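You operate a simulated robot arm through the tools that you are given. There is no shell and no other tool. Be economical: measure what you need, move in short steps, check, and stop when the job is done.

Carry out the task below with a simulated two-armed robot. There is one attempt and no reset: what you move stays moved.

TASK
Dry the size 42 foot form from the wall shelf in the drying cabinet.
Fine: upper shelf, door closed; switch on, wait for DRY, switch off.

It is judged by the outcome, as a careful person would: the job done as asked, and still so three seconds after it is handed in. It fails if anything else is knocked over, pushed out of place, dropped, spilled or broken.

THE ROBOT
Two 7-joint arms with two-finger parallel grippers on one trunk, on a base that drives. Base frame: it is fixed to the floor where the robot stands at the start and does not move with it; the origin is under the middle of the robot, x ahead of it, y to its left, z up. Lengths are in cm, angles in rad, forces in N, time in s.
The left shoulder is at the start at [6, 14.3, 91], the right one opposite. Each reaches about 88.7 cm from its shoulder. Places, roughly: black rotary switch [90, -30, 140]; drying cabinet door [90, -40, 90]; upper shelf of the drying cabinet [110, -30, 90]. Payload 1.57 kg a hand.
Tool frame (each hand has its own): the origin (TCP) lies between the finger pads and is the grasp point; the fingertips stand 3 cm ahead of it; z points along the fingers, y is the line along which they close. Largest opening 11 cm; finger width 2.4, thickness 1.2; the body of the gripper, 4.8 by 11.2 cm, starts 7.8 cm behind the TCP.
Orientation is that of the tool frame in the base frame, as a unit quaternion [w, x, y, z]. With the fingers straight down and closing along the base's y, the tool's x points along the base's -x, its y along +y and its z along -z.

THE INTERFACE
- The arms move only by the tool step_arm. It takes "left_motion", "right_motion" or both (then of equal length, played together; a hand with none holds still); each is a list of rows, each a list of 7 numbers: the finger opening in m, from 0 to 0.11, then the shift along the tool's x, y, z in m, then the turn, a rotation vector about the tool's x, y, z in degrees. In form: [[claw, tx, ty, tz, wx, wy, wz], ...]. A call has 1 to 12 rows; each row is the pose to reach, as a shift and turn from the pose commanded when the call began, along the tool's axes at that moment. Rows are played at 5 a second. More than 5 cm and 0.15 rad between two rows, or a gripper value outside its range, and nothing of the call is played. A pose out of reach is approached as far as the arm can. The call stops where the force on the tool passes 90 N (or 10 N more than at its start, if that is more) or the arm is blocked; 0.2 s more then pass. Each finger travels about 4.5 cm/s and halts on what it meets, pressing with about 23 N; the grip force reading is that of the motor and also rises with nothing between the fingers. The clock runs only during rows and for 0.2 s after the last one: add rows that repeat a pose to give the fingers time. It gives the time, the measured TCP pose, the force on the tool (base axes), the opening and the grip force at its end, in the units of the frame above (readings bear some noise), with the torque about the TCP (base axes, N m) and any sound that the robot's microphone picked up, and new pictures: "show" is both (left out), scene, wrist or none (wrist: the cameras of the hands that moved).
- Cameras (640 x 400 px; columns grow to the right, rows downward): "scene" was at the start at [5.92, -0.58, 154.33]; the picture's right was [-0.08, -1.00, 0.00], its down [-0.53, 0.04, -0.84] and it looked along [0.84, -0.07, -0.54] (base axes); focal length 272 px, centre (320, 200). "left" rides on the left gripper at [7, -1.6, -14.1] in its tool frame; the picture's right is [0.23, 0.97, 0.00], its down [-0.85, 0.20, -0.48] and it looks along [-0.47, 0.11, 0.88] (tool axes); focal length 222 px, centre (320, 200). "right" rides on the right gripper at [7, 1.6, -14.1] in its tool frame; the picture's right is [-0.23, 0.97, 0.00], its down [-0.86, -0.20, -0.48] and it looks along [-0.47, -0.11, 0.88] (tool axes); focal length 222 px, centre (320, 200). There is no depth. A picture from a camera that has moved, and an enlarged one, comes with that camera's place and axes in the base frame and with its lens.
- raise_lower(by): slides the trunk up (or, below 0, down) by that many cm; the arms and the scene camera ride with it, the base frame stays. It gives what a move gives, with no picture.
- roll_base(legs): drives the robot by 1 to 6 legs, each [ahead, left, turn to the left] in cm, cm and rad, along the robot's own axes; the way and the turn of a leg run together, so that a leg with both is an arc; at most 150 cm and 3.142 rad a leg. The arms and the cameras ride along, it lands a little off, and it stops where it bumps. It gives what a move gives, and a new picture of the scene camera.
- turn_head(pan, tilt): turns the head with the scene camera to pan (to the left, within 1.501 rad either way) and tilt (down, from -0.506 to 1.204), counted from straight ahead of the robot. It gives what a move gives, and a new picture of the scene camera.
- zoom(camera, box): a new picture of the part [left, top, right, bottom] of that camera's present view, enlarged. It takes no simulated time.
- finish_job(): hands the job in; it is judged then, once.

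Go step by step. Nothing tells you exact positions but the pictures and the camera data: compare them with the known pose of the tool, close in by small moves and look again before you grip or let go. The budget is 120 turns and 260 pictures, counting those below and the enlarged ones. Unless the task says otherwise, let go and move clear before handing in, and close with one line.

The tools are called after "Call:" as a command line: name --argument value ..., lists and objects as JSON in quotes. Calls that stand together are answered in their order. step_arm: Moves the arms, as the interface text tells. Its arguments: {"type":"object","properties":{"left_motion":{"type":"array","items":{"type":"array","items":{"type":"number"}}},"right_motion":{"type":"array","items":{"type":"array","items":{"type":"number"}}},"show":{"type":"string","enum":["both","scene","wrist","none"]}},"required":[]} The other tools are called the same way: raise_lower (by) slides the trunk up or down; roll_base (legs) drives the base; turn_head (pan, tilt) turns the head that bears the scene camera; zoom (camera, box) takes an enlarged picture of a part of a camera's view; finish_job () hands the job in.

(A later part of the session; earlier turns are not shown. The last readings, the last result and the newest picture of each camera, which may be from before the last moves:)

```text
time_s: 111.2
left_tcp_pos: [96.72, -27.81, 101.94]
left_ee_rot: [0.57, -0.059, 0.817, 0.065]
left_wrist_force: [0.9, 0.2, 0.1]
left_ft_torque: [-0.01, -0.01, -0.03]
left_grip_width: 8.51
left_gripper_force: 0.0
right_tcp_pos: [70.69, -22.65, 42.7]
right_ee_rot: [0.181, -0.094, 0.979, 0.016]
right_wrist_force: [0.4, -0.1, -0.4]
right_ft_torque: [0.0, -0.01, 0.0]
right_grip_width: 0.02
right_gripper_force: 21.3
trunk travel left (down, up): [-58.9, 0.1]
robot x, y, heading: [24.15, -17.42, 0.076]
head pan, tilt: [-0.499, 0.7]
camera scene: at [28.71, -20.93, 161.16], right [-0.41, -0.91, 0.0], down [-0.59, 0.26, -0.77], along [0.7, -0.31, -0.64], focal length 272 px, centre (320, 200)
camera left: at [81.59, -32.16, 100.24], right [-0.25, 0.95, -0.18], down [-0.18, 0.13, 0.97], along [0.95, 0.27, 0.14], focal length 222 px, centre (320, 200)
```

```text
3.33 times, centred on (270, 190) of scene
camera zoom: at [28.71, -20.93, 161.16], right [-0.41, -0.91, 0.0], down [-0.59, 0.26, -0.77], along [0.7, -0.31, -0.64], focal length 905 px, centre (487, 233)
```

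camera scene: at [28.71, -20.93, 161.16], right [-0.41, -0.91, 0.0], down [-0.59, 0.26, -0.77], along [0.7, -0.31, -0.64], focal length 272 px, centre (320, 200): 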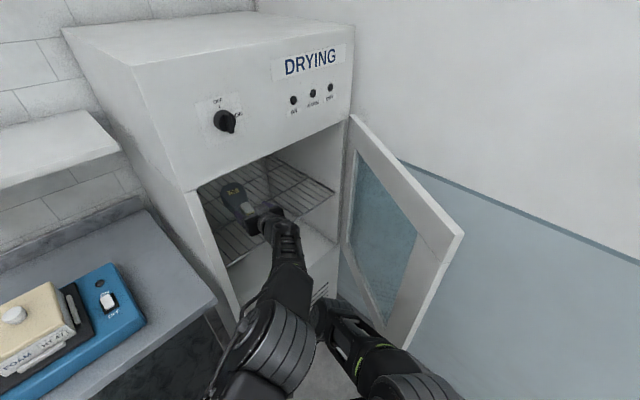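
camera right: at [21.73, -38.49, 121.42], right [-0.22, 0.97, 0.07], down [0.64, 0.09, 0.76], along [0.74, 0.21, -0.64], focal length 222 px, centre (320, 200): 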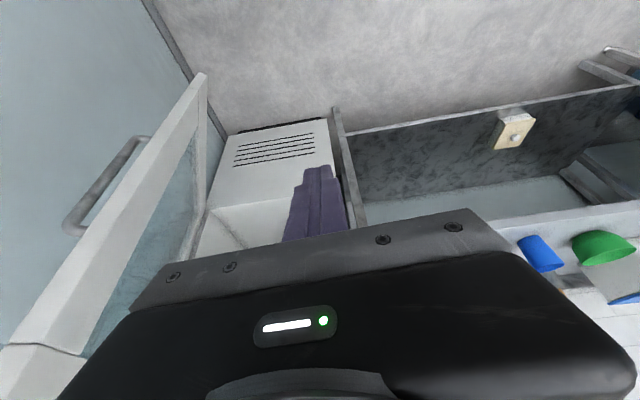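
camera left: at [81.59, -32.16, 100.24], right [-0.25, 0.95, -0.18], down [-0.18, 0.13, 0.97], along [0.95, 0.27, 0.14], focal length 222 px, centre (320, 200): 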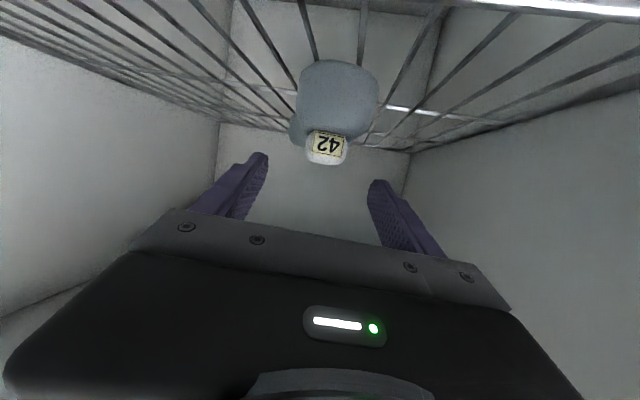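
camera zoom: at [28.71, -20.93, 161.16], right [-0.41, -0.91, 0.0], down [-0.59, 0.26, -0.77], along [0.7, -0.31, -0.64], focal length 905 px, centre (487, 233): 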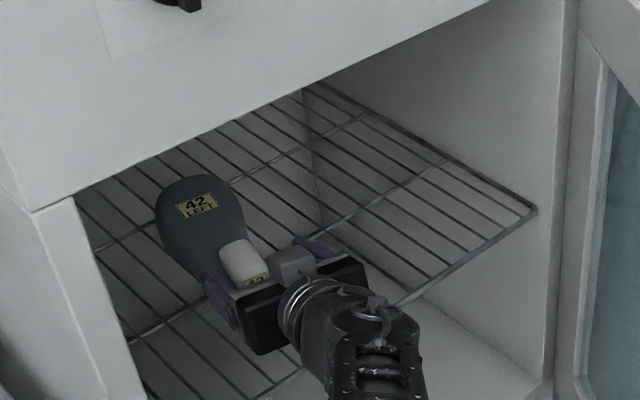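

Form stands on the upper rack. Back the base out the way I came.

Call:
roll_base --legs '[[-25, 0, 0], [-25, 0, 0]]'

```text
time_s: 114.5
left_tcp_pos: [46.77, -31.67, 102.05]
left_ee_rot: [0.57, -0.06, 0.817, 0.065]
left_wrist_force: [-0.1, -0.1, -0.5]
left_ft_torque: [0.03, -0.02, 0.01]
left_grip_width: 8.52
left_gripper_force: 0.1
right_tcp_pos: [20.62, -26.26, 42.71]
right_ee_rot: [0.181, -0.094, 0.979, 0.017]
right_wrist_force: [-0.1, -1.1, -0.2]
right_ft_torque: [0.0, -0.01, -0.01]
right_grip_width: 0.03
right_gripper_force: 21.0
trunk travel left (down, up): [-58.9, 0.1]
robot x, y, heading: [-25.94, -20.89, 0.08]
head pan, tilt: [-0.499, 0.7]
camera scene: at [-21.4, -24.78, 161.17], right [-0.41, -0.91, 0.0], down [-0.59, 0.26, -0.77], along [0.7, -0.31, -0.64], focal length 272 px, centre (320, 200)
```

scene: 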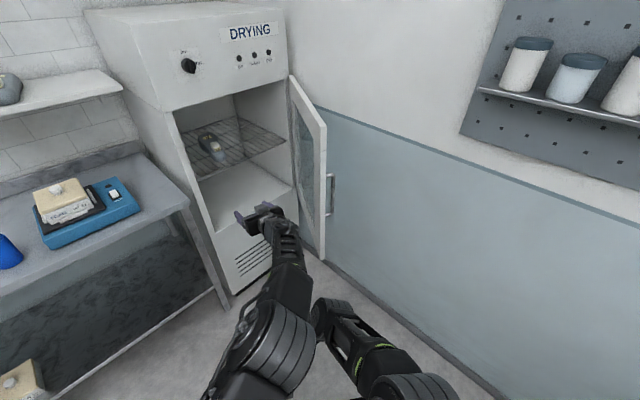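

Now closing the door: it's at ~66°, and must be pushed from its outer (right) side. I'll close and raise the left hand to z≈115, back off, go right around the free edge, then forward.

Call:
step_arm --left_motion '[[0.06, -0.03, 0, -0.011, 0, 0, 0], [0.03, -0.06, 0, -0.022, 0, 0, 0], [0.0, -0.09, 0, -0.033, 0, 0, 0], [0.0, -0.122, 0, -0.044, 0, 0, 0], [0.0, -0.122, 0, -0.044, 0, 0, 0]]' --show "none"

Call:
roll_base --legs '[[-22, 0, 0], [0, -36, 0]]'

```text
time_s: 115.7
left_tcp_pos: [46.81, -32.12, 115.07]
left_ee_rot: [0.57, -0.06, 0.817, 0.065]
left_wrist_force: [-0.2, 0.3, 0.5]
left_ft_torque: [0.02, -0.01, 0.01]
left_grip_width: 0.0
left_gripper_force: 9.6
right_tcp_pos: [20.68, -26.32, 42.63]
right_ee_rot: [0.18, -0.093, 0.979, 0.016]
right_wrist_force: [0.4, -0.6, 0.1]
right_ft_torque: [0.0, 0.02, -0.02]
right_grip_width: 0.02
right_gripper_force: 21.3
trunk travel left (down, up): [-58.9, 0.1]
robot x, y, heading: [-25.64, -21.25, 0.078]
head pan, tilt: [-0.499, 0.7]
```

```text
time_s: 119.2
left_tcp_pos: [27.79, -69.62, 114.87]
left_ee_rot: [0.57, -0.06, 0.817, 0.065]
left_wrist_force: [0.2, -0.9, 0.5]
left_ft_torque: [0.02, 0.03, 0.04]
left_grip_width: 0.01
left_gripper_force: 21.3
right_tcp_pos: [1.62, -63.86, 42.55]
right_ee_rot: [0.181, -0.094, 0.979, 0.015]
right_wrist_force: [-1.1, 0.0, 0.2]
right_ft_torque: [0.03, 0.03, 0.0]
right_grip_width: 0.0
right_gripper_force: 21.4
trunk travel left (down, up): [-58.9, 0.1]
robot x, y, heading: [-45.2, -58.57, 0.08]
head pan, tilt: [-0.499, 0.7]
camera scene: at [-40.33, -62.38, 161.16], right [-0.41, -0.91, 0.0], down [-0.59, 0.26, -0.76], along [0.7, -0.31, -0.64], focal length 272 px, centre (320, 200)
```

scene: 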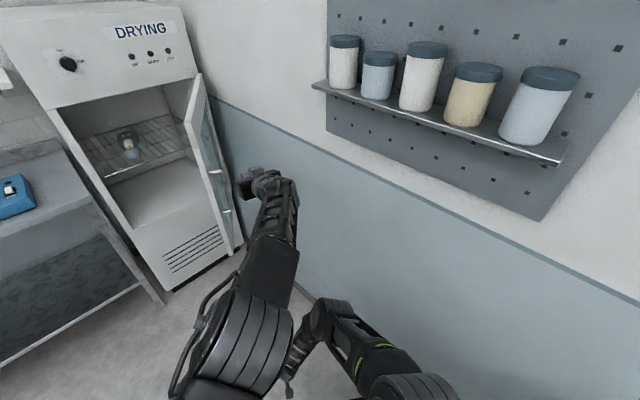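

The hand is right of and in front of the door's edge; wall shelf with jars is higher and further back, I'll stay clear of it. Ahead 27 cm along the door's outer side.

Call:
roll_base --legs '[[27, 2.5, 0]]'

```text
time_s: 121.2
left_tcp_pos: [54.73, -64.87, 114.84]
left_ee_rot: [0.57, -0.061, 0.817, 0.065]
left_wrist_force: [0.5, 0.0, -0.2]
left_ft_torque: [0.01, 0.02, 0.0]
left_grip_width: 0.0
left_gripper_force: 20.8
right_tcp_pos: [28.41, -59.09, 42.6]
right_ee_rot: [0.18, -0.094, 0.979, 0.016]
right_wrist_force: [0.8, -0.2, -1.3]
right_ft_torque: [-0.03, 0.0, -0.03]
right_grip_width: 0.0
right_gripper_force: 21.2
trunk travel left (down, up): [-58.9, 0.1]
robot x, y, heading: [-18.61, -54.69, 0.079]
head pan, tilt: [-0.499, 0.7]
camera scene: at [-13.37, -57.64, 161.16], right [-0.41, -0.91, 0.0], down [-0.59, 0.26, -0.76], along [0.7, -0.31, -0.64], focal length 272 px, centre (320, 200)
```

scene: 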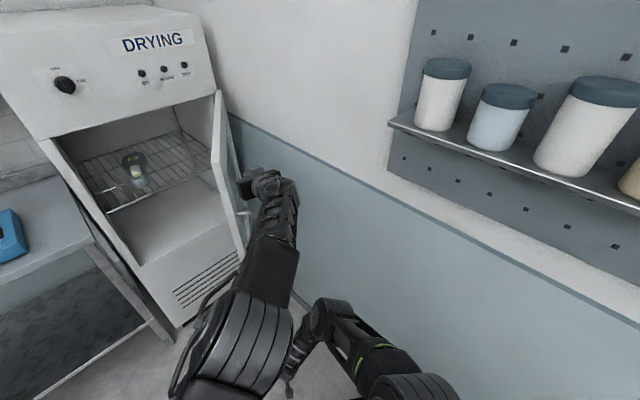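

Hand is outside the door. Sweep left and forward to close it.

Call:
roll_base --legs '[[1, 16, 0], [8.5, 14.5, 0]]'

```text
time_s: 123.6
left_tcp_pos: [61.7, -33.68, 114.93]
left_ee_rot: [0.57, -0.061, 0.817, 0.066]
left_wrist_force: [0.1, 0.0, 0.4]
left_ft_torque: [0.04, 0.05, 0.0]
left_grip_width: 0.01
left_gripper_force: 21.4
right_tcp_pos: [35.61, -28.08, 42.6]
right_ee_rot: [0.18, -0.095, 0.979, 0.014]
right_wrist_force: [0.1, 1.0, -1.0]
right_ft_torque: [-0.03, 0.02, -0.06]
right_grip_width: 0.0
right_gripper_force: 21.4
trunk travel left (down, up): [-58.9, 0.1]
robot x, y, heading: [-11.42, -23.04, 0.08]
head pan, tilt: [-0.499, 0.7]
camera scene: at [-6.36, -26.43, 161.16], right [-0.41, -0.91, 0.0], down [-0.59, 0.26, -0.76], along [0.7, -0.31, -0.64], focal length 272 px, centre (320, 200)
```

scene: 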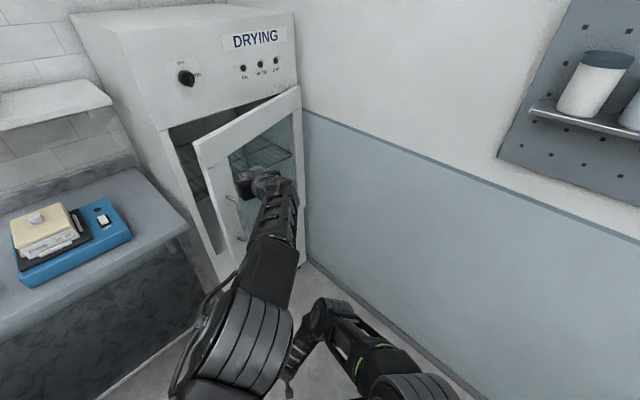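

The door is down to ~25°. Continue forward, pushing on the left stile.

Call:
roll_base --legs '[[0, 6, 0], [15, 2, 0]]'

```text
time_s: 125.6
left_tcp_pos: [76.3, -24.56, 114.88]
left_ee_rot: [0.57, -0.061, 0.817, 0.066]
left_wrist_force: [1.1, 0.0, -0.2]
left_ft_torque: [0.07, 0.01, 0.0]
left_grip_width: 0.0
left_gripper_force: 21.3
right_tcp_pos: [49.97, -18.86, 42.54]
right_ee_rot: [0.18, -0.095, 0.979, 0.016]
right_wrist_force: [0.6, 0.5, -0.1]
right_ft_torque: [-0.02, 0.05, 0.02]
right_grip_width: 0.01
right_gripper_force: 21.5
trunk travel left (down, up): [-58.9, 0.1]
robot x, y, heading: [3.35, -13.99, 0.082]
head pan, tilt: [-0.499, 0.7]
camera scene: at [8.05, -17.39, 161.15], right [-0.41, -0.91, 0.0], down [-0.59, 0.26, -0.76], along [0.7, -0.31, -0.64], focal length 272 px, centre (320, 200)
```

scene: 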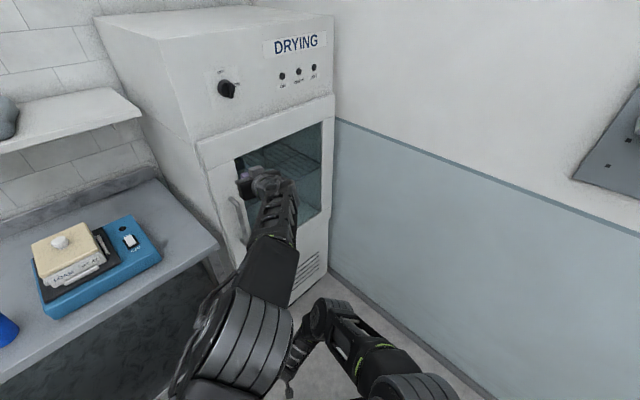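

Nearly closed. A gentle final push with the arm.

Call:
step_arm --left_motion '[[0, -0.003, 0, 0.01, 0, 0, 0], [0, -0.007, 0, 0.02, 0, 0, 0], [0, -0.01, 0, 0.03, 0, 0, 0], [0, -0.014, 0, 0.04, 0, 0, 0]]'

Call:
zoom --camera "scene" --box '[90, 0, 350, 250]'

```text
time_s: 126.6
left_tcp_pos: [80.21, -23.86, 114.95]
left_ee_rot: [0.569, -0.061, 0.817, 0.066]
left_wrist_force: [-0.1, 0.3, 0.4]
left_ft_torque: [0.0, 0.0, -0.01]
left_grip_width: 0.0
left_gripper_force: 21.0
right_tcp_pos: [49.65, -18.8, 42.65]
right_ee_rot: [0.18, -0.095, 0.979, 0.016]
right_wrist_force: [0.4, 0.4, 0.6]
right_ft_torque: [0.05, 0.0, -0.01]
right_grip_width: 0.01
right_gripper_force: 21.3
trunk travel left (down, up): [-58.9, 0.1]
robot x, y, heading: [3.08, -13.59, 0.08]
head pan, tilt: [-0.499, 0.7]
camera scene: at [7.91, -17.4, 161.16], right [-0.41, -0.91, 0.0], down [-0.59, 0.26, -0.76], along [0.7, -0.31, -0.64], focal length 272 px, centre (320, 200)
camera left: at [65.07, -28.18, 113.16], right [-0.25, 0.95, -0.18], down [-0.18, 0.13, 0.97], along [0.95, 0.27, 0.14], focal length 222 px, centre (320, 200)
```

scene: 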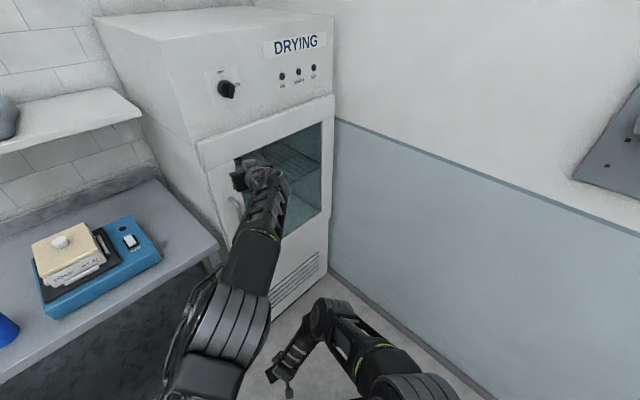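
left: 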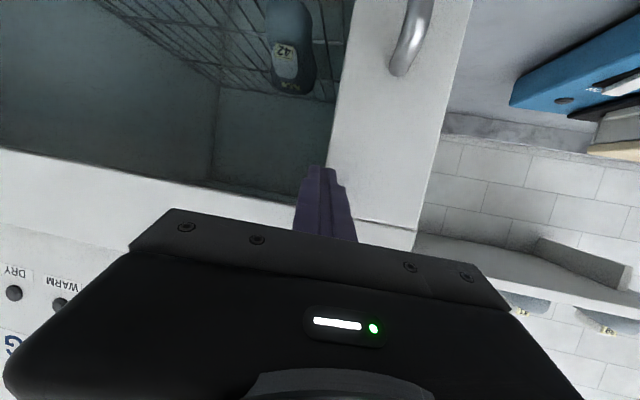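

```text
1.60 times, centred on (220, 125) of scene
camera zoom: at [7.91, -17.4, 161.16], right [-0.41, -0.91, 0.0], down [-0.59, 0.26, -0.76], along [0.7, -0.31, -0.64], focal length 434 px, centre (480, 320)
```

zoom: 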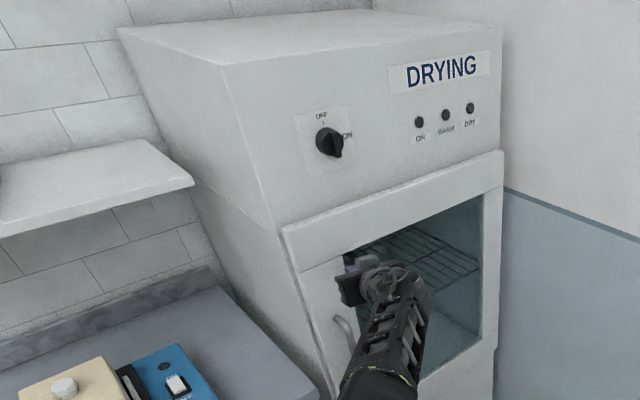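

No contact at n≈71 yet; push a little further until I feel the closed door.

Call:
step_arm --left_motion '[[0, -0.002, 0.005, 0.008, 0, 0, 0], [0, -0.005, 0.01, 0.016, 0, 0, 0], [0, -0.008, 0.01, 0.024, 0, 0, 0], [0, -0.01, 0.01, 0.03, 0, 0, 0]]' --show "wrist"

```text
time_s: 127.5
left_tcp_pos: [80.93, -23.22, 114.73]
left_ee_rot: [0.567, -0.061, 0.819, 0.062]
left_wrist_force: [-50.2, 3.9, 9.0]
left_ft_torque: [0.13, -0.25, 0.89]
left_grip_width: 0.0
left_gripper_force: 20.9
right_tcp_pos: [49.27, -18.86, 43.08]
right_ee_rot: [0.184, -0.095, 0.978, 0.014]
right_wrist_force: [0.1, -1.0, 0.7]
right_ft_torque: [-0.02, -0.04, -0.02]
right_grip_width: 0.02
right_gripper_force: 21.4
trunk travel left (down, up): [-58.9, 0.1]
robot x, y, heading: [2.9, -13.82, 0.072]
head pan, tilt: [-0.499, 0.7]
stopped in row 4 (left hand): the force on the tool passed its limit (the readings are from after the stop); the commanded pose is now the measured one
camera left: at [65.78, -27.48, 113.25], right [-0.25, 0.95, -0.18], down [-0.18, 0.14, 0.97], along [0.95, 0.27, 0.13], focal length 222 px, centre (320, 200)
```

left: 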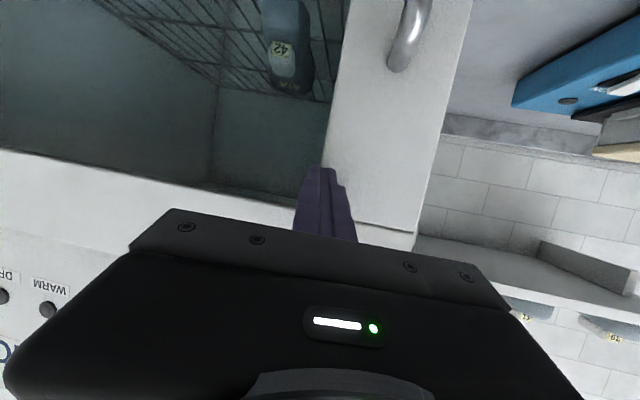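

The door is shut (blocks at n≈72 with force). Next the knob at about u 50.4, z 138. I'll back off, raise the left hand to knob height, and level and square it.

Call:
roll_base --legs '[[-13, 0, 0]]'

Call:
step_arm --left_motion '[[0.0, -0.03, -0.01, -0.011, -1, -2.5, 0], [0.0, -0.06, -0.02, -0.022, -2, -5, 0], [0.02, -0.09, -0.03, -0.033, -3, -7.5, 0], [0.03, -0.12, -0.04, -0.043, -4, -10, 0], [0.04, -0.15, -0.05, -0.054, -5, -13, 0], [0.06, -0.18, -0.06, -0.065, -6, -16, 0], [0.06, -0.205, -0.06, -0.075, -7, -18, 0], [0.06, -0.216, -0.06, -0.078, -8, -20, 0], [0.06, -0.216, -0.06, -0.078, -8, -20, 0]]'

Call:
zoom --camera "scene" --box '[150, 0, 350, 125]'

```text
time_s: 128.8
left_tcp_pos: [68.84, -24.02, 114.17]
left_ee_rot: [0.564, -0.061, 0.821, 0.064]
left_wrist_force: [-0.6, -0.5, 0.0]
left_ft_torque: [0.0, 0.0, 0.01]
left_grip_width: 0.0
left_gripper_force: 21.2
right_tcp_pos: [36.64, -19.99, 42.72]
right_ee_rot: [0.181, -0.094, 0.979, 0.015]
right_wrist_force: [-0.9, 0.1, 0.4]
right_ft_torque: [-0.01, -0.02, 0.0]
right_grip_width: 0.0
right_gripper_force: 20.6
trunk travel left (down, up): [-58.9, 0.1]
robot x, y, heading: [-10.18, -14.92, 0.076]
head pan, tilt: [-0.499, 0.7]
camera scene: at [-5.48, -18.46, 161.17], right [-0.41, -0.91, 0.0], down [-0.59, 0.26, -0.77], along [0.7, -0.31, -0.64], focal length 272 px, centre (320, 200)
```

scene: 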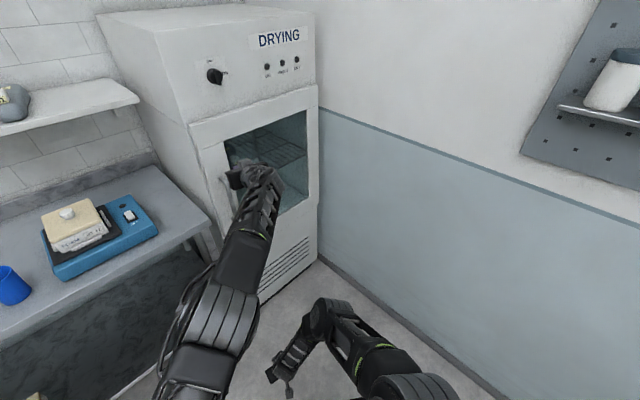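

```text
time_s: 130.8
left_tcp_pos: [65.71, -25.52, 134.12]
left_ee_rot: [0.693, -0.087, 0.704, 0.13]
left_wrist_force: [0.0, -0.3, 0.6]
left_ft_torque: [0.0, 0.01, 0.0]
left_grip_width: 6.01
left_gripper_force: 0.2
left hand out of reach, approached as far as the arm can: row 2, 3, 4, 5, 6, 7, 8, 9
right_tcp_pos: [36.74, -19.93, 42.71]
right_ee_rot: [0.18, -0.093, 0.979, 0.015]
right_wrist_force: [0.6, -0.4, 0.2]
right_ft_torque: [0.01, -0.02, 0.0]
right_grip_width: 0.0
right_gripper_force: 21.0
trunk travel left (down, up): [-58.9, 0.1]
robot x, y, heading: [-10.11, -15.13, 0.077]
head pan, tilt: [-0.499, 0.7]
camera scene: at [-5.31, -18.58, 161.16], right [-0.41, -0.91, 0.0], down [-0.59, 0.26, -0.76], along [0.7, -0.31, -0.64], focal length 272 px, centre (320, 200)
camera left: at [52.52, -31.04, 127.21], right [-0.3, 0.94, -0.17], down [-0.49, 0.0, 0.87], along [0.82, 0.34, 0.47], focal length 222 px, centre (320, 200)
```

scene: 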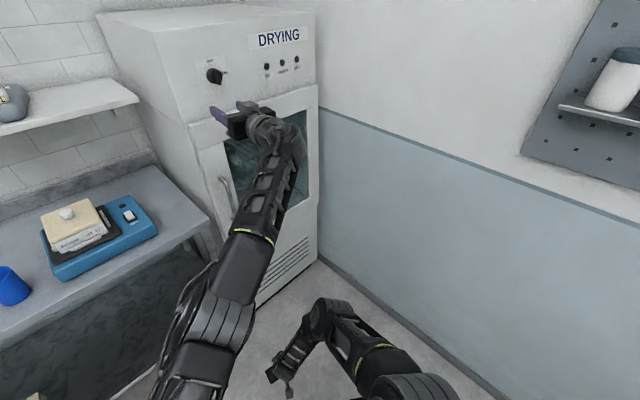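
left: 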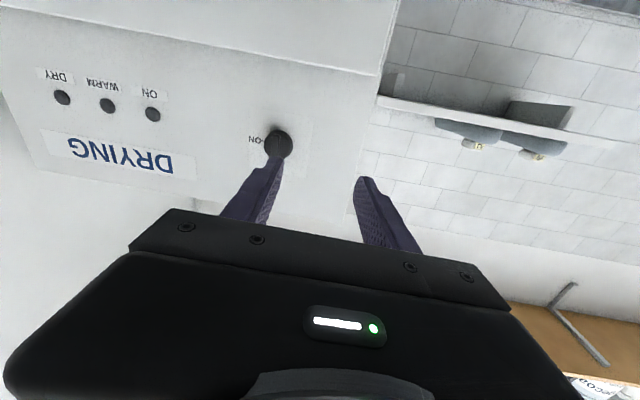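

```text
3.20 times, centred on (250, 62) of scene
camera zoom: at [-5.31, -18.58, 161.16], right [-0.41, -0.91, 0.0], down [-0.59, 0.26, -0.76], along [0.7, -0.31, -0.64], focal length 869 px, centre (544, 640)
```

zoom: 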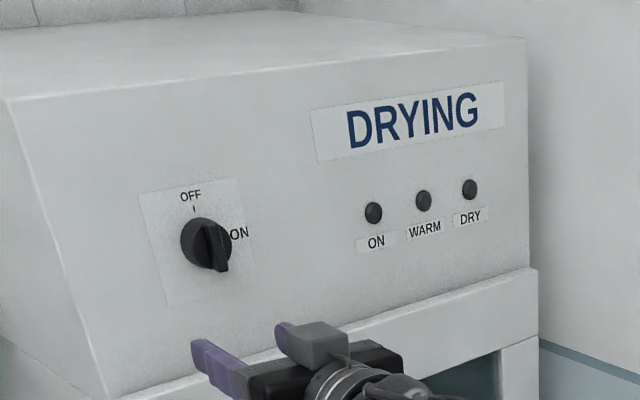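

The hand is level and square, but 5.5 cm left of and ~3 cm below the knob. I'll shift with the base and raise slightly.

Call:
roll_base --legs '[[7, -3.7, 0]]'

Call:
step_arm --left_motion '[[0.06, -0.015, 0, 0, 0, 0, 0], [0.06, -0.03, 0, 0.0, 0, 0, 0], [0.06, -0.03, 0, 0.0, 0, 0, 0]]'

Call:
zoom --camera "left" --box '[200, 60, 440, 230]'

```text
time_s: 131.8
left_tcp_pos: [73.16, -28.69, 133.96]
left_ee_rot: [0.692, -0.087, 0.705, 0.13]
left_wrist_force: [0.4, -1.2, -0.5]
left_ft_torque: [0.01, -0.03, 0.05]
left_grip_width: 5.98
left_gripper_force: 0.0
right_tcp_pos: [43.94, -23.17, 42.56]
right_ee_rot: [0.18, -0.094, 0.979, 0.015]
right_wrist_force: [0.9, -0.2, 0.6]
right_ft_torque: [0.01, -0.01, -0.01]
right_grip_width: 0.01
right_gripper_force: 21.6
trunk travel left (down, up): [-58.9, 0.1]
robot x, y, heading: [-2.78, -18.08, 0.082]
head pan, tilt: [-0.499, 0.7]
camera scene: at [2.2, -21.69, 161.15], right [-0.41, -0.91, 0.0], down [-0.59, 0.26, -0.76], along [0.7, -0.31, -0.65], focal length 272 px, centre (320, 200)
```

scene: 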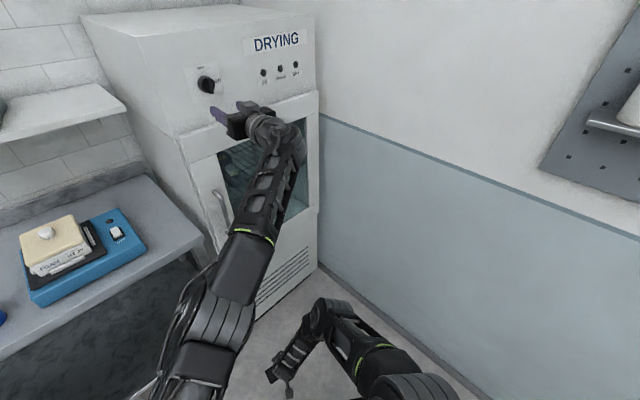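

```text
time_s: 132.6
left_tcp_pos: [72.61, -27.84, 136.23]
left_ee_rot: [0.692, -0.087, 0.705, 0.13]
left_wrist_force: [-0.1, 0.1, 1.1]
left_ft_torque: [0.03, -0.01, -0.01]
left_grip_width: 6.01
left_gripper_force: 0.1
left hand out of reach, approached as far as the arm can: row 1, 2, 3
right_tcp_pos: [43.96, -23.21, 42.74]
right_ee_rot: [0.181, -0.095, 0.979, 0.015]
right_wrist_force: [-0.1, -0.2, 0.3]
right_ft_torque: [0.01, 0.01, -0.01]
right_grip_width: 0.0
right_gripper_force: 21.5
trunk travel left (down, up): [-58.9, 0.1]
robot x, y, heading: [-2.71, -18.02, 0.08]
head pan, tilt: [-0.499, 0.7]
camera scene: at [2.04, -21.61, 161.16], right [-0.41, -0.91, 0.0], down [-0.59, 0.26, -0.76], along [0.7, -0.31, -0.64], focal length 272 px, centre (320, 200)
camera left: at [59.4, -33.35, 129.34], right [-0.3, 0.94, -0.17], down [-0.49, 0.0, 0.87], along [0.82, 0.34, 0.46], focal length 222 px, centre (320, 200)
```

scene: 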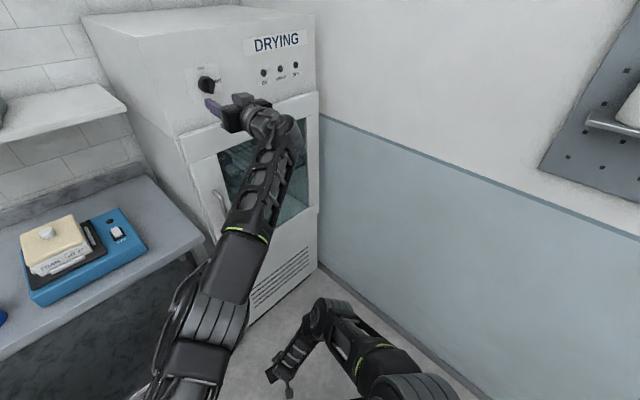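
left: 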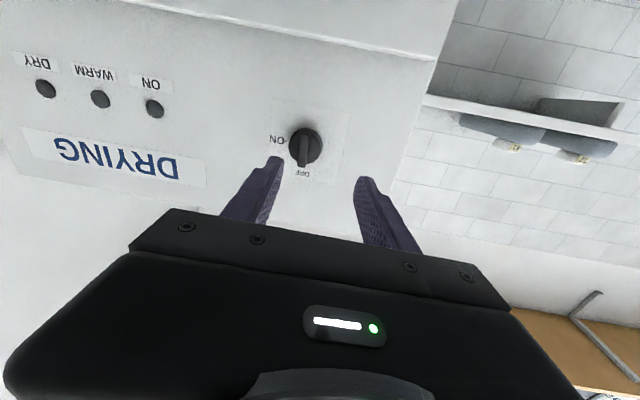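

```text
2.35 times, centred on (320, 145) of left
camera zoom: at [59.4, -33.35, 129.34], right [-0.3, 0.94, -0.17], down [-0.49, 0.0, 0.87], along [0.82, 0.34, 0.46], focal length 523 px, centre (320, 329)
```

zoom: 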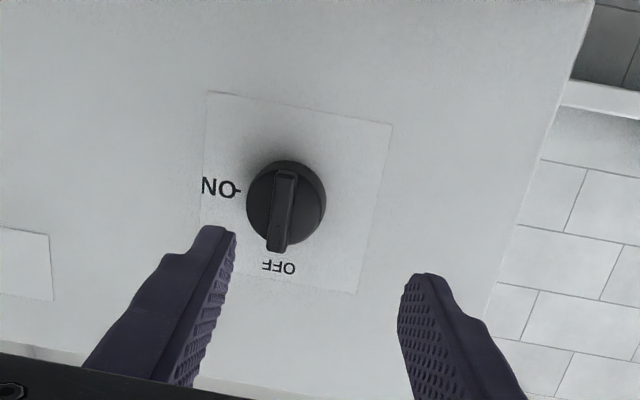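

The knob is ahead, ~2 cm to the right of my finger centre, height about right. Shift right 1.8 cm and approach 4 cm.

Call:
step_arm --left_motion '[[0.06, 0, -0.01, 0.01, 0, 0, 0], [0.06, 0, -0.018, 0.025, 0, 0, 0], [0.06, 0, -0.018, 0.04, 0, 0, 0], [0.06, 0, -0.018, 0.04, 0, 0, 0]]' --show "none"

Call:
zoom --camera "left" --box '[200, 60, 440, 230]'

Call:
zoom --camera "scene" --box '[170, 30, 300, 140]'

```text
time_s: 133.6
left_tcp_pos: [73.86, -27.09, 135.23]
left_ee_rot: [0.692, -0.088, 0.704, 0.131]
left_wrist_force: [0.5, -0.9, 0.8]
left_ft_torque: [0.02, -0.01, -0.03]
left_grip_width: 6.0
left_gripper_force: 0.1
left hand out of reach, approached as far as the arm can: row 1, 2, 3, 4
right_tcp_pos: [44.06, -23.13, 42.63]
right_ee_rot: [0.18, -0.095, 0.979, 0.015]
right_wrist_force: [0.5, -0.1, 0.4]
right_ft_torque: [0.01, -0.02, 0.01]
right_grip_width: 0.0
right_gripper_force: 21.6
trunk travel left (down, up): [-58.9, 0.1]
robot x, y, heading: [-2.76, -17.9, 0.079]
head pan, tilt: [-0.499, 0.7]
```

```text
2.35 times, centred on (320, 145) of left
camera zoom: at [60.61, -32.5, 128.21], right [-0.3, 0.94, -0.17], down [-0.49, 0.0, 0.87], along [0.82, 0.34, 0.47], focal length 523 px, centre (320, 329)
```

zoom: 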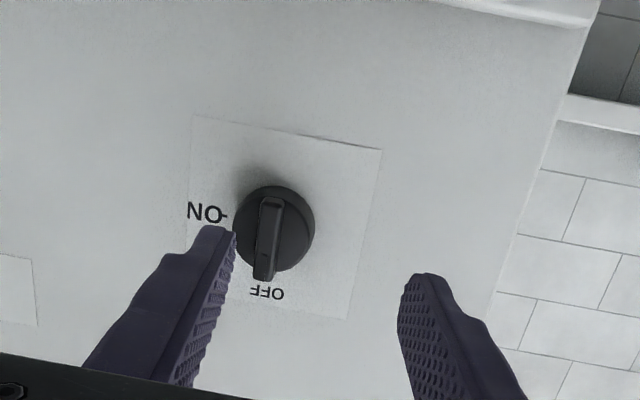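

```text
3.64 times, centred on (235, 85) of scene
camera zoom: at [2.03, -21.62, 161.16], right [-0.41, -0.91, 0.0], down [-0.59, 0.26, -0.76], along [0.7, -0.31, -0.64], focal length 987 px, centre (629, 618)
```

zoom: 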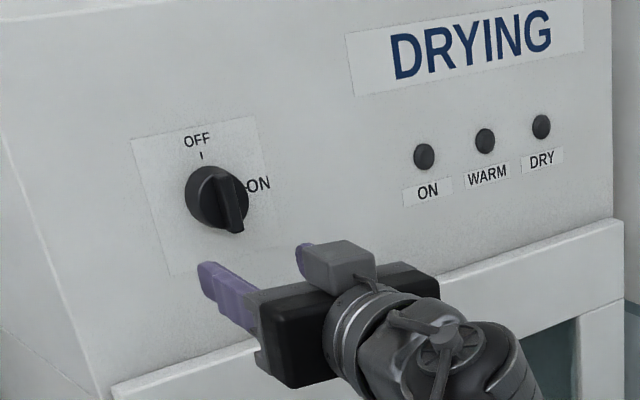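

The arm is at its reach limit, so I'll use the base: 4.4 cm ahead, 0.9 right (tool sees the knob 1.9 cm right, 0.5 cm up).

Call:
roll_base --legs '[[4.4, -0.9, 0]]'

Call:
zoom --camera "left" --box '[200, 60, 440, 230]'

```text
time_s: 134.5
left_tcp_pos: [78.52, -27.59, 134.92]
left_ee_rot: [0.692, -0.087, 0.705, 0.13]
left_wrist_force: [0.0, -0.3, -1.3]
left_ft_torque: [-0.02, 0.0, 0.02]
left_grip_width: 6.01
left_gripper_force: 0.0
right_tcp_pos: [48.41, -23.74, 42.55]
right_ee_rot: [0.179, -0.094, 0.979, 0.016]
right_wrist_force: [-0.1, 0.3, 0.2]
right_ft_torque: [0.01, 0.07, 0.01]
right_grip_width: 0.0
right_gripper_force: 21.3
trunk travel left (down, up): [-58.9, 0.1]
robot x, y, heading: [1.67, -18.49, 0.079]
head pan, tilt: [-0.499, 0.7]
camera scene: at [6.72, -22.2, 161.15], right [-0.41, -0.91, 0.0], down [-0.59, 0.26, -0.76], along [0.7, -0.31, -0.65], focal length 272 px, centre (320, 200)
```

scene: 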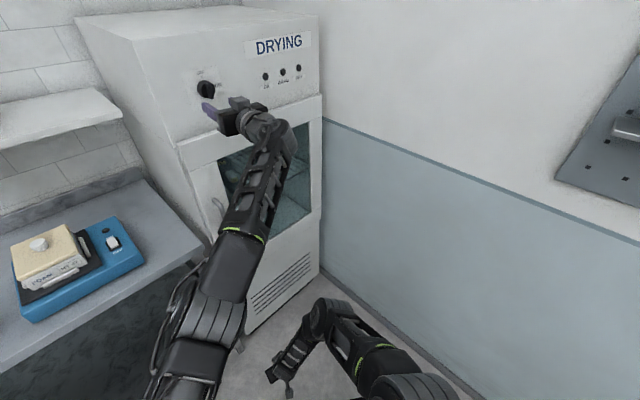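

```text
2.35 times, centred on (320, 145) of left
camera zoom: at [65.25, -33.09, 128.07], right [-0.3, 0.94, -0.17], down [-0.49, 0.0, 0.87], along [0.82, 0.34, 0.46], focal length 523 px, centre (320, 329)
```

zoom: 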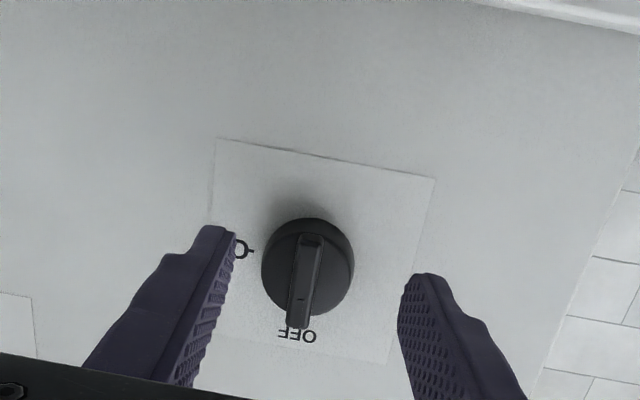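

Triangulating, the knob face is nearer n≈73.5, z≈137, laterally centred. I'll roll 3.5 cm closer, then raise 2 cm.

Call:
roll_base --legs '[[3.8, 0.9, 0]]'

Call:
step_arm --left_motion '[[0.06, -0.01, 0, 0, 0, 0, 0], [0.06, -0.02, 0, 0, 0, 0, 0], [0.06, -0.02, 0, 0, 0, 0, 0]]' --show "wrist"

Call:
zoom --camera "scene" --box '[170, 30, 300, 140]'

```text
time_s: 135.4
left_tcp_pos: [82.2, -26.23, 134.98]
left_ee_rot: [0.692, -0.088, 0.705, 0.13]
left_wrist_force: [0.7, 0.5, -0.7]
left_ft_torque: [0.02, 0.0, 0.0]
left_grip_width: 6.01
left_gripper_force: 0.0
right_tcp_pos: [52.15, -22.65, 42.47]
right_ee_rot: [0.179, -0.093, 0.979, 0.015]
right_wrist_force: [-0.1, 0.1, -0.6]
right_ft_torque: [0.0, 0.04, -0.01]
right_grip_width: 0.0
right_gripper_force: 21.3
trunk travel left (down, up): [-58.9, 0.1]
robot x, y, heading: [5.49, -17.57, 0.076]
head pan, tilt: [-0.499, 0.7]
camera scene: at [10.46, -20.91, 161.15], right [-0.41, -0.91, 0.0], down [-0.59, 0.26, -0.76], along [0.7, -0.31, -0.65], focal length 272 px, centre (320, 200)
```

scene: 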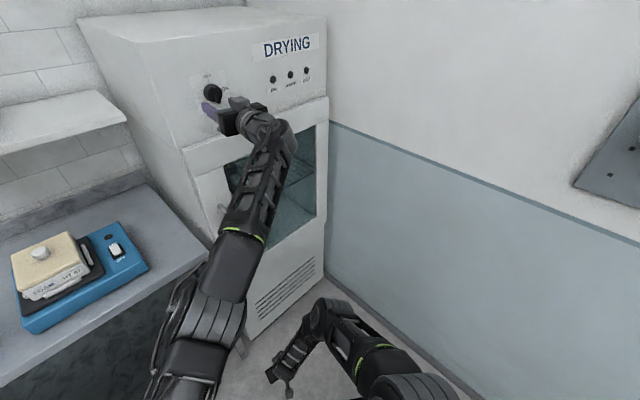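

```text
time_s: 136.2
left_tcp_pos: [81.64, -25.38, 136.63]
left_ee_rot: [0.692, -0.088, 0.705, 0.13]
left_wrist_force: [-0.1, 0.0, -0.6]
left_ft_torque: [0.0, 0.03, 0.0]
left_grip_width: 6.0
left_gripper_force: 0.1
left hand out of reach, approached as far as the arm can: row 1, 2, 3
right_tcp_pos: [52.2, -22.48, 42.67]
right_ee_rot: [0.181, -0.095, 0.979, 0.015]
right_wrist_force: [-0.4, -0.4, -0.7]
right_ft_torque: [0.01, -0.01, -0.01]
right_grip_width: 0.04
right_gripper_force: 21.6
trunk travel left (down, up): [-58.9, 0.1]
robot x, y, heading: [5.25, -17.37, 0.078]
head pan, tilt: [-0.499, 0.7]
camera left: at [68.44, -31.03, 129.71], right [-0.3, 0.94, -0.17], down [-0.49, 0.0, 0.87], along [0.82, 0.34, 0.46], focal length 222 px, centre (320, 200)
```

left: 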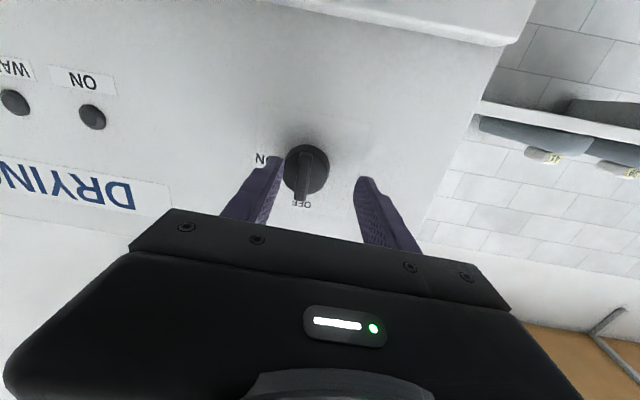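

```text
3.64 times, centred on (235, 85) of scene
camera zoom: at [10.25, -20.93, 161.16], right [-0.41, -0.91, 0.0], down [-0.59, 0.26, -0.76], along [0.7, -0.31, -0.64], focal length 987 px, centre (629, 618)
```

zoom: 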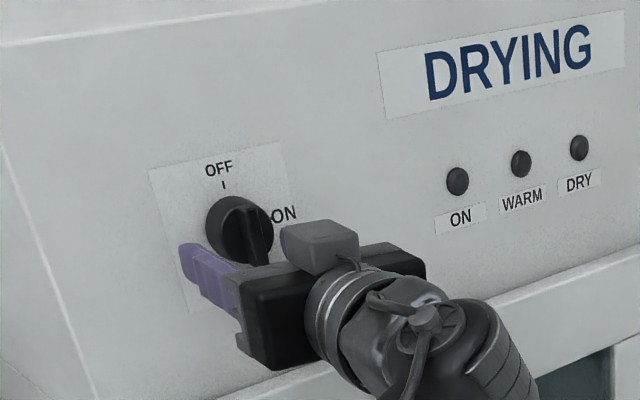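

Knob is about 1 cm right, 0.5 cm up and ~4 cm ahead. Roll ahead 3 cm and see.

Call:
roll_base --legs '[[3.2, -0.3, 0]]'

Call:
zoom --camera "left" --box '[200, 60, 440, 230]'

Call:
zoom --camera "scene" --box '[170, 30, 300, 140]'

```text
time_s: 137.0
left_tcp_pos: [84.54, -25.76, 136.49]
left_ee_rot: [0.691, -0.088, 0.706, 0.13]
left_wrist_force: [-23.2, -2.9, -16.0]
left_ft_torque: [-0.78, 0.06, 1.17]
left_grip_width: 6.33
left_gripper_force: 2.0
right_tcp_pos: [55.29, -22.58, 42.79]
right_ee_rot: [0.181, -0.094, 0.979, 0.016]
right_wrist_force: [0.0, 0.6, 0.7]
right_ft_torque: [0.01, 0.02, -0.02]
right_grip_width: 0.0
right_gripper_force: 21.3
trunk travel left (down, up): [-58.9, 0.1]
robot x, y, heading: [8.44, -17.72, 0.079]
head pan, tilt: [-0.499, 0.7]
camera scene: at [13.13, -21.13, 161.15], right [-0.41, -0.91, 0.0], down [-0.59, 0.26, -0.77], along [0.7, -0.31, -0.64], focal length 272 px, centre (320, 200)
```

scene: 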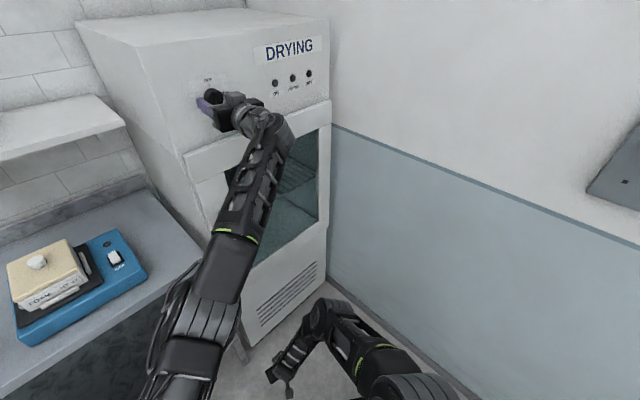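

```text
2.35 times, centred on (320, 145) of left
camera zoom: at [71.39, -31.27, 129.62], right [-0.3, 0.94, -0.17], down [-0.49, 0.0, 0.87], along [0.82, 0.35, 0.46], focal length 523 px, centre (320, 329)
```

zoom: 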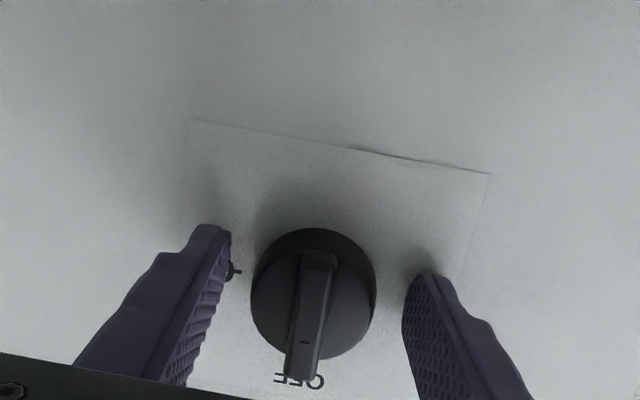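

```text
3.64 times, centred on (235, 85) of scene
camera zoom: at [13.13, -21.13, 161.15], right [-0.41, -0.91, 0.0], down [-0.59, 0.26, -0.77], along [0.7, -0.31, -0.64], focal length 987 px, centre (629, 618)
```

zoom: 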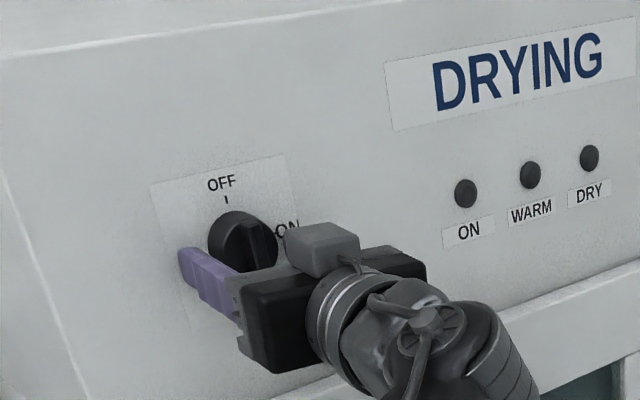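

The fingertips touch the panel with the knob centred between them. Back 1.5 cm to get on the bar, and close.

Call:
step_arm --left_motion '[[0.06, 0, 0, -0.008, 0, 0, 0], [0.06, 0, 0, -0.015, 0, 0, 0], [0.04, 0, 0, -0.015, 0, 0, 0], [0.02, 0, 0, -0.015, 0, 0, 0], [0.0, 0, 0, -0.015, 0, 0, 0], [0.0, 0, 0, -0.015, 0, 0, 0], [0.0, 0, 0, -0.015, 0, 0, 0], [0.0, 0, 0, -0.015, 0, 0, 0]]' --show "none"

Call:
zoom --camera "left" --box '[200, 60, 440, 230]'

```text
time_s: 138.8
left_tcp_pos: [83.79, -26.11, 136.74]
left_ee_rot: [0.69, -0.09, 0.706, 0.131]
left_wrist_force: [-8.9, 14.8, -0.6]
left_ft_torque: [0.01, -0.08, 0.83]
left_grip_width: 4.18
left_gripper_force: 44.7
left hand out of reach, approached as far as the arm can: row 1, 2, 3, 4, 5, 6, 7, 8
right_tcp_pos: [55.25, -22.44, 42.83]
right_ee_rot: [0.181, -0.095, 0.979, 0.014]
right_wrist_force: [-0.6, -0.4, 0.4]
right_ft_torque: [0.0, 0.03, -0.02]
right_grip_width: 0.0
right_gripper_force: 21.2
trunk travel left (down, up): [-58.9, 0.1]
robot x, y, heading: [8.75, -17.43, 0.087]
head pan, tilt: [-0.499, 0.7]
```

```text
2.35 times, centred on (320, 145) of left
camera zoom: at [70.65, -31.73, 129.93], right [-0.31, 0.94, -0.17], down [-0.49, 0.0, 0.87], along [0.82, 0.35, 0.46], focal length 523 px, centre (320, 329)
```

zoom: 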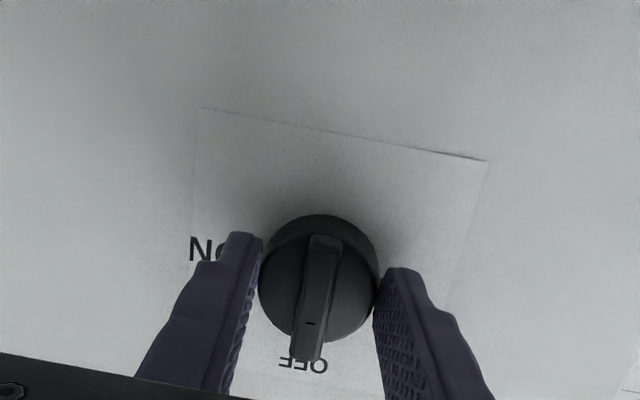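

It closed on the knob's round base (4.2 cm). I'd rather hold the bar: open, roll back 1.2 cm and close.

Call:
step_arm --left_motion '[[0.05, 0, 0, 0, 0, 0, 0], [0.06, 0, 0, 0, 0, 0, 0], [0.06, 0, 0, 0, 0, 0, 0]]' --show "none"

Call:
roll_base --legs '[[-1.3, -0.3, 0]]'

Call:
step_arm --left_motion '[[0.04, 0, 0, 0, 0, 0, 0], [0.02, 0, 0, 0, 0, 0, 0], [0.0, 0, 0, 0, 0, 0, 0], [0.0, 0, 0, 0, 0, 0, 0], [0.0, 0, 0, 0, 0, 0, 0], [0.0, 0, 0, 0, 0, 0, 0], [0.0, 0, 0, 0, 0, 0, 0]]' --show "none"

Call:
zoom --camera "left" --box '[200, 60, 440, 230]'

```text
time_s: 139.6
left_tcp_pos: [83.99, -26.51, 136.65]
left_ee_rot: [0.69, -0.088, 0.706, 0.129]
left_wrist_force: [0.4, -0.6, 0.5]
left_ft_torque: [0.0, -0.01, -0.01]
left_grip_width: 5.99
left_gripper_force: 0.0
right_tcp_pos: [55.33, -22.54, 42.61]
right_ee_rot: [0.179, -0.094, 0.979, 0.016]
right_wrist_force: [0.0, 0.6, -0.5]
right_ft_torque: [0.02, -0.04, 0.01]
right_grip_width: 0.0
right_gripper_force: 20.7
trunk travel left (down, up): [-58.9, 0.1]
robot x, y, heading: [8.35, -17.73, 0.078]
head pan, tilt: [-0.499, 0.7]
```

```text
time_s: 140.4
left_tcp_pos: [82.53, -27.04, 136.69]
left_ee_rot: [0.69, -0.089, 0.706, 0.13]
left_wrist_force: [-0.7, -0.3, 0.0]
left_ft_torque: [-0.02, 0.03, 0.0]
left_grip_width: 5.98
left_gripper_force: 0.1
right_tcp_pos: [54.1, -23.1, 42.7]
right_ee_rot: [0.181, -0.093, 0.979, 0.015]
right_wrist_force: [-1.1, 0.4, 0.5]
right_ft_torque: [-0.01, -0.01, 0.0]
right_grip_width: 0.03
right_gripper_force: 21.8
trunk travel left (down, up): [-58.9, 0.1]
robot x, y, heading: [7.52, -17.81, 0.075]
head pan, tilt: [-0.499, 0.7]
camera scene: at [12.02, -21.47, 161.17], right [-0.41, -0.91, 0.0], down [-0.59, 0.26, -0.77], along [0.7, -0.31, -0.64], focal length 272 px, centre (320, 200)
```

scene: 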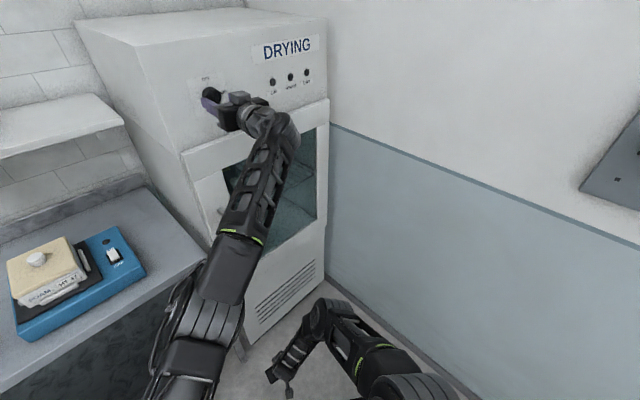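

```text
time_s: 142.0
left_tcp_pos: [82.46, -26.64, 136.81]
left_ee_rot: [0.69, -0.09, 0.706, 0.131]
left_wrist_force: [-7.5, 11.4, -0.5]
left_ft_torque: [-0.09, 0.1, 0.63]
left_grip_width: 1.11
left_gripper_force: 28.7
right_tcp_pos: [54.03, -23.02, 42.71]
right_ee_rot: [0.181, -0.094, 0.979, 0.014]
right_wrist_force: [-0.7, -0.9, 0.7]
right_ft_torque: [0.01, 0.03, -0.03]
right_grip_width: 0.0
right_gripper_force: 21.2
trunk travel left (down, up): [-58.9, 0.1]
robot x, y, heading: [7.66, -17.77, 0.08]
head pan, tilt: [-0.499, 0.7]
```

```text
2.35 times, centred on (320, 145) of left
camera zoom: at [69.4, -32.24, 129.9], right [-0.31, 0.94, -0.17], down [-0.49, 0.0, 0.87], along [0.82, 0.35, 0.46], focal length 523 px, centre (320, 329)
```

zoom: 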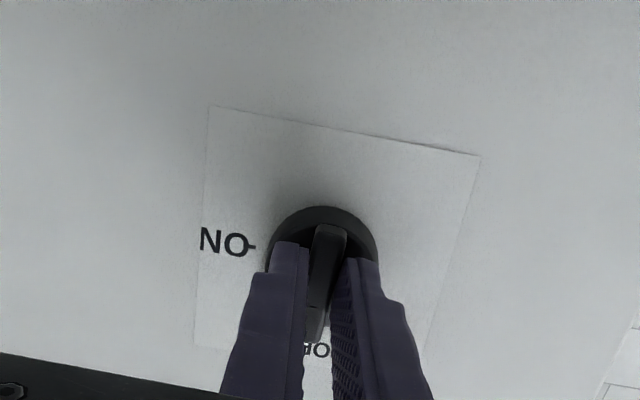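

The bar is gripped (1.1 cm). Turn 90° clockwise (as seen from me) to ON.

Call:
step_arm --left_motion '[[0, 0, 0, 0, 0, 0, 8], [0, 0, 0, 0, 0, 0, 16], [0, 0, 0, 0, 0, 0, 24], [0, 0, 0, 0, 0, 0, 32], [0, 0, 0, 0, 0, 0, 40], [0, 0, 0, 0, 0, 0, 48], [0, 0, 0, 0, 0, 0, 56], [0, 0, 0, 0, 0, 0, 64], [0, 0, 0, 0, 0, 0, 72], [0, 0, 0, 0, 0, 0, 80], [0, 0, 0, 0, 0, 0, 86], [0, 0, 0, 0, 0, 0, 90]]'

Call:
zoom --camera "scene" --box '[170, 30, 340, 140]'

```text
time_s: 144.6
left_tcp_pos: [82.47, -26.56, 136.93]
left_ee_rot: [0.397, 0.436, 0.562, 0.58]
left_wrist_force: [0.0, 20.3, 16.2]
left_ft_torque: [-0.59, -0.82, 0.51]
left_grip_width: 1.2
left_gripper_force: 28.9
right_tcp_pos: [54.01, -22.83, 42.76]
right_ee_rot: [0.181, -0.094, 0.979, 0.013]
right_wrist_force: [-0.5, 0.1, 0.3]
right_ft_torque: [-0.03, -0.01, 0.01]
right_grip_width: 0.01
right_gripper_force: 21.1
trunk travel left (down, up): [-58.9, 0.1]
robot x, y, heading: [7.53, -18.07, 0.081]
head pan, tilt: [-0.499, 0.7]
camera scene: at [11.95, -20.94, 161.19], right [-0.41, -0.91, 0.0], down [-0.59, 0.26, -0.77], along [0.7, -0.32, -0.64], focal length 272 px, centre (320, 200)
camera left: at [66.86, -24.19, 135.99], right [-0.04, 0.16, 0.99], down [-0.19, -0.97, 0.15], along [0.98, -0.18, 0.07], focal length 222 px, centre (320, 200)
```

scene: 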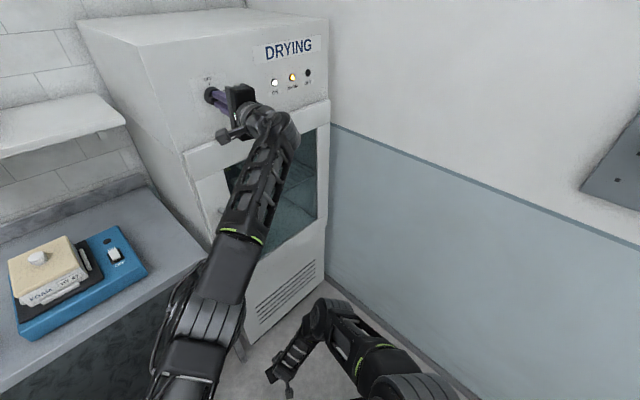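
left: 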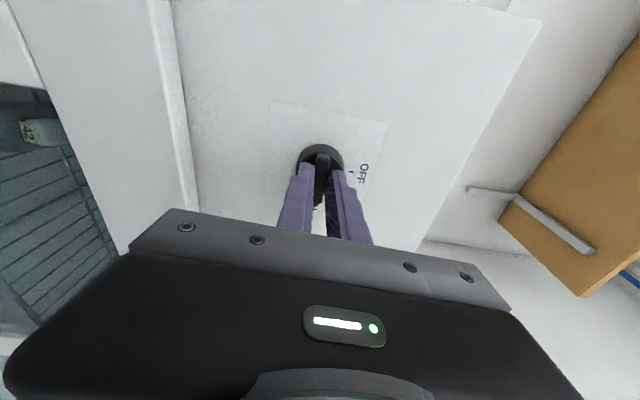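

```text
3.64 times, centred on (255, 85) of scene
camera zoom: at [11.95, -20.94, 161.19], right [-0.41, -0.91, 0.0], down [-0.59, 0.26, -0.77], along [0.7, -0.32, -0.64], focal length 987 px, centre (556, 618)
```

zoom: 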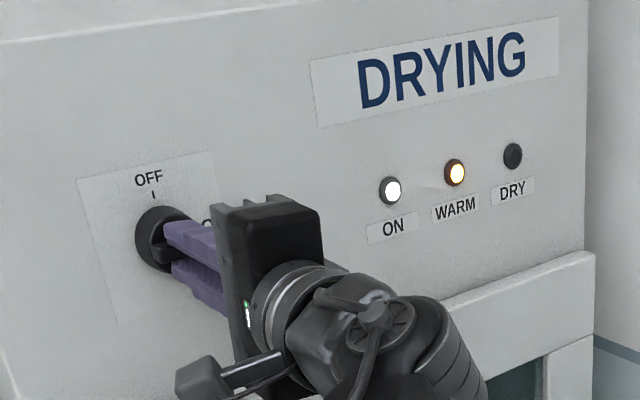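

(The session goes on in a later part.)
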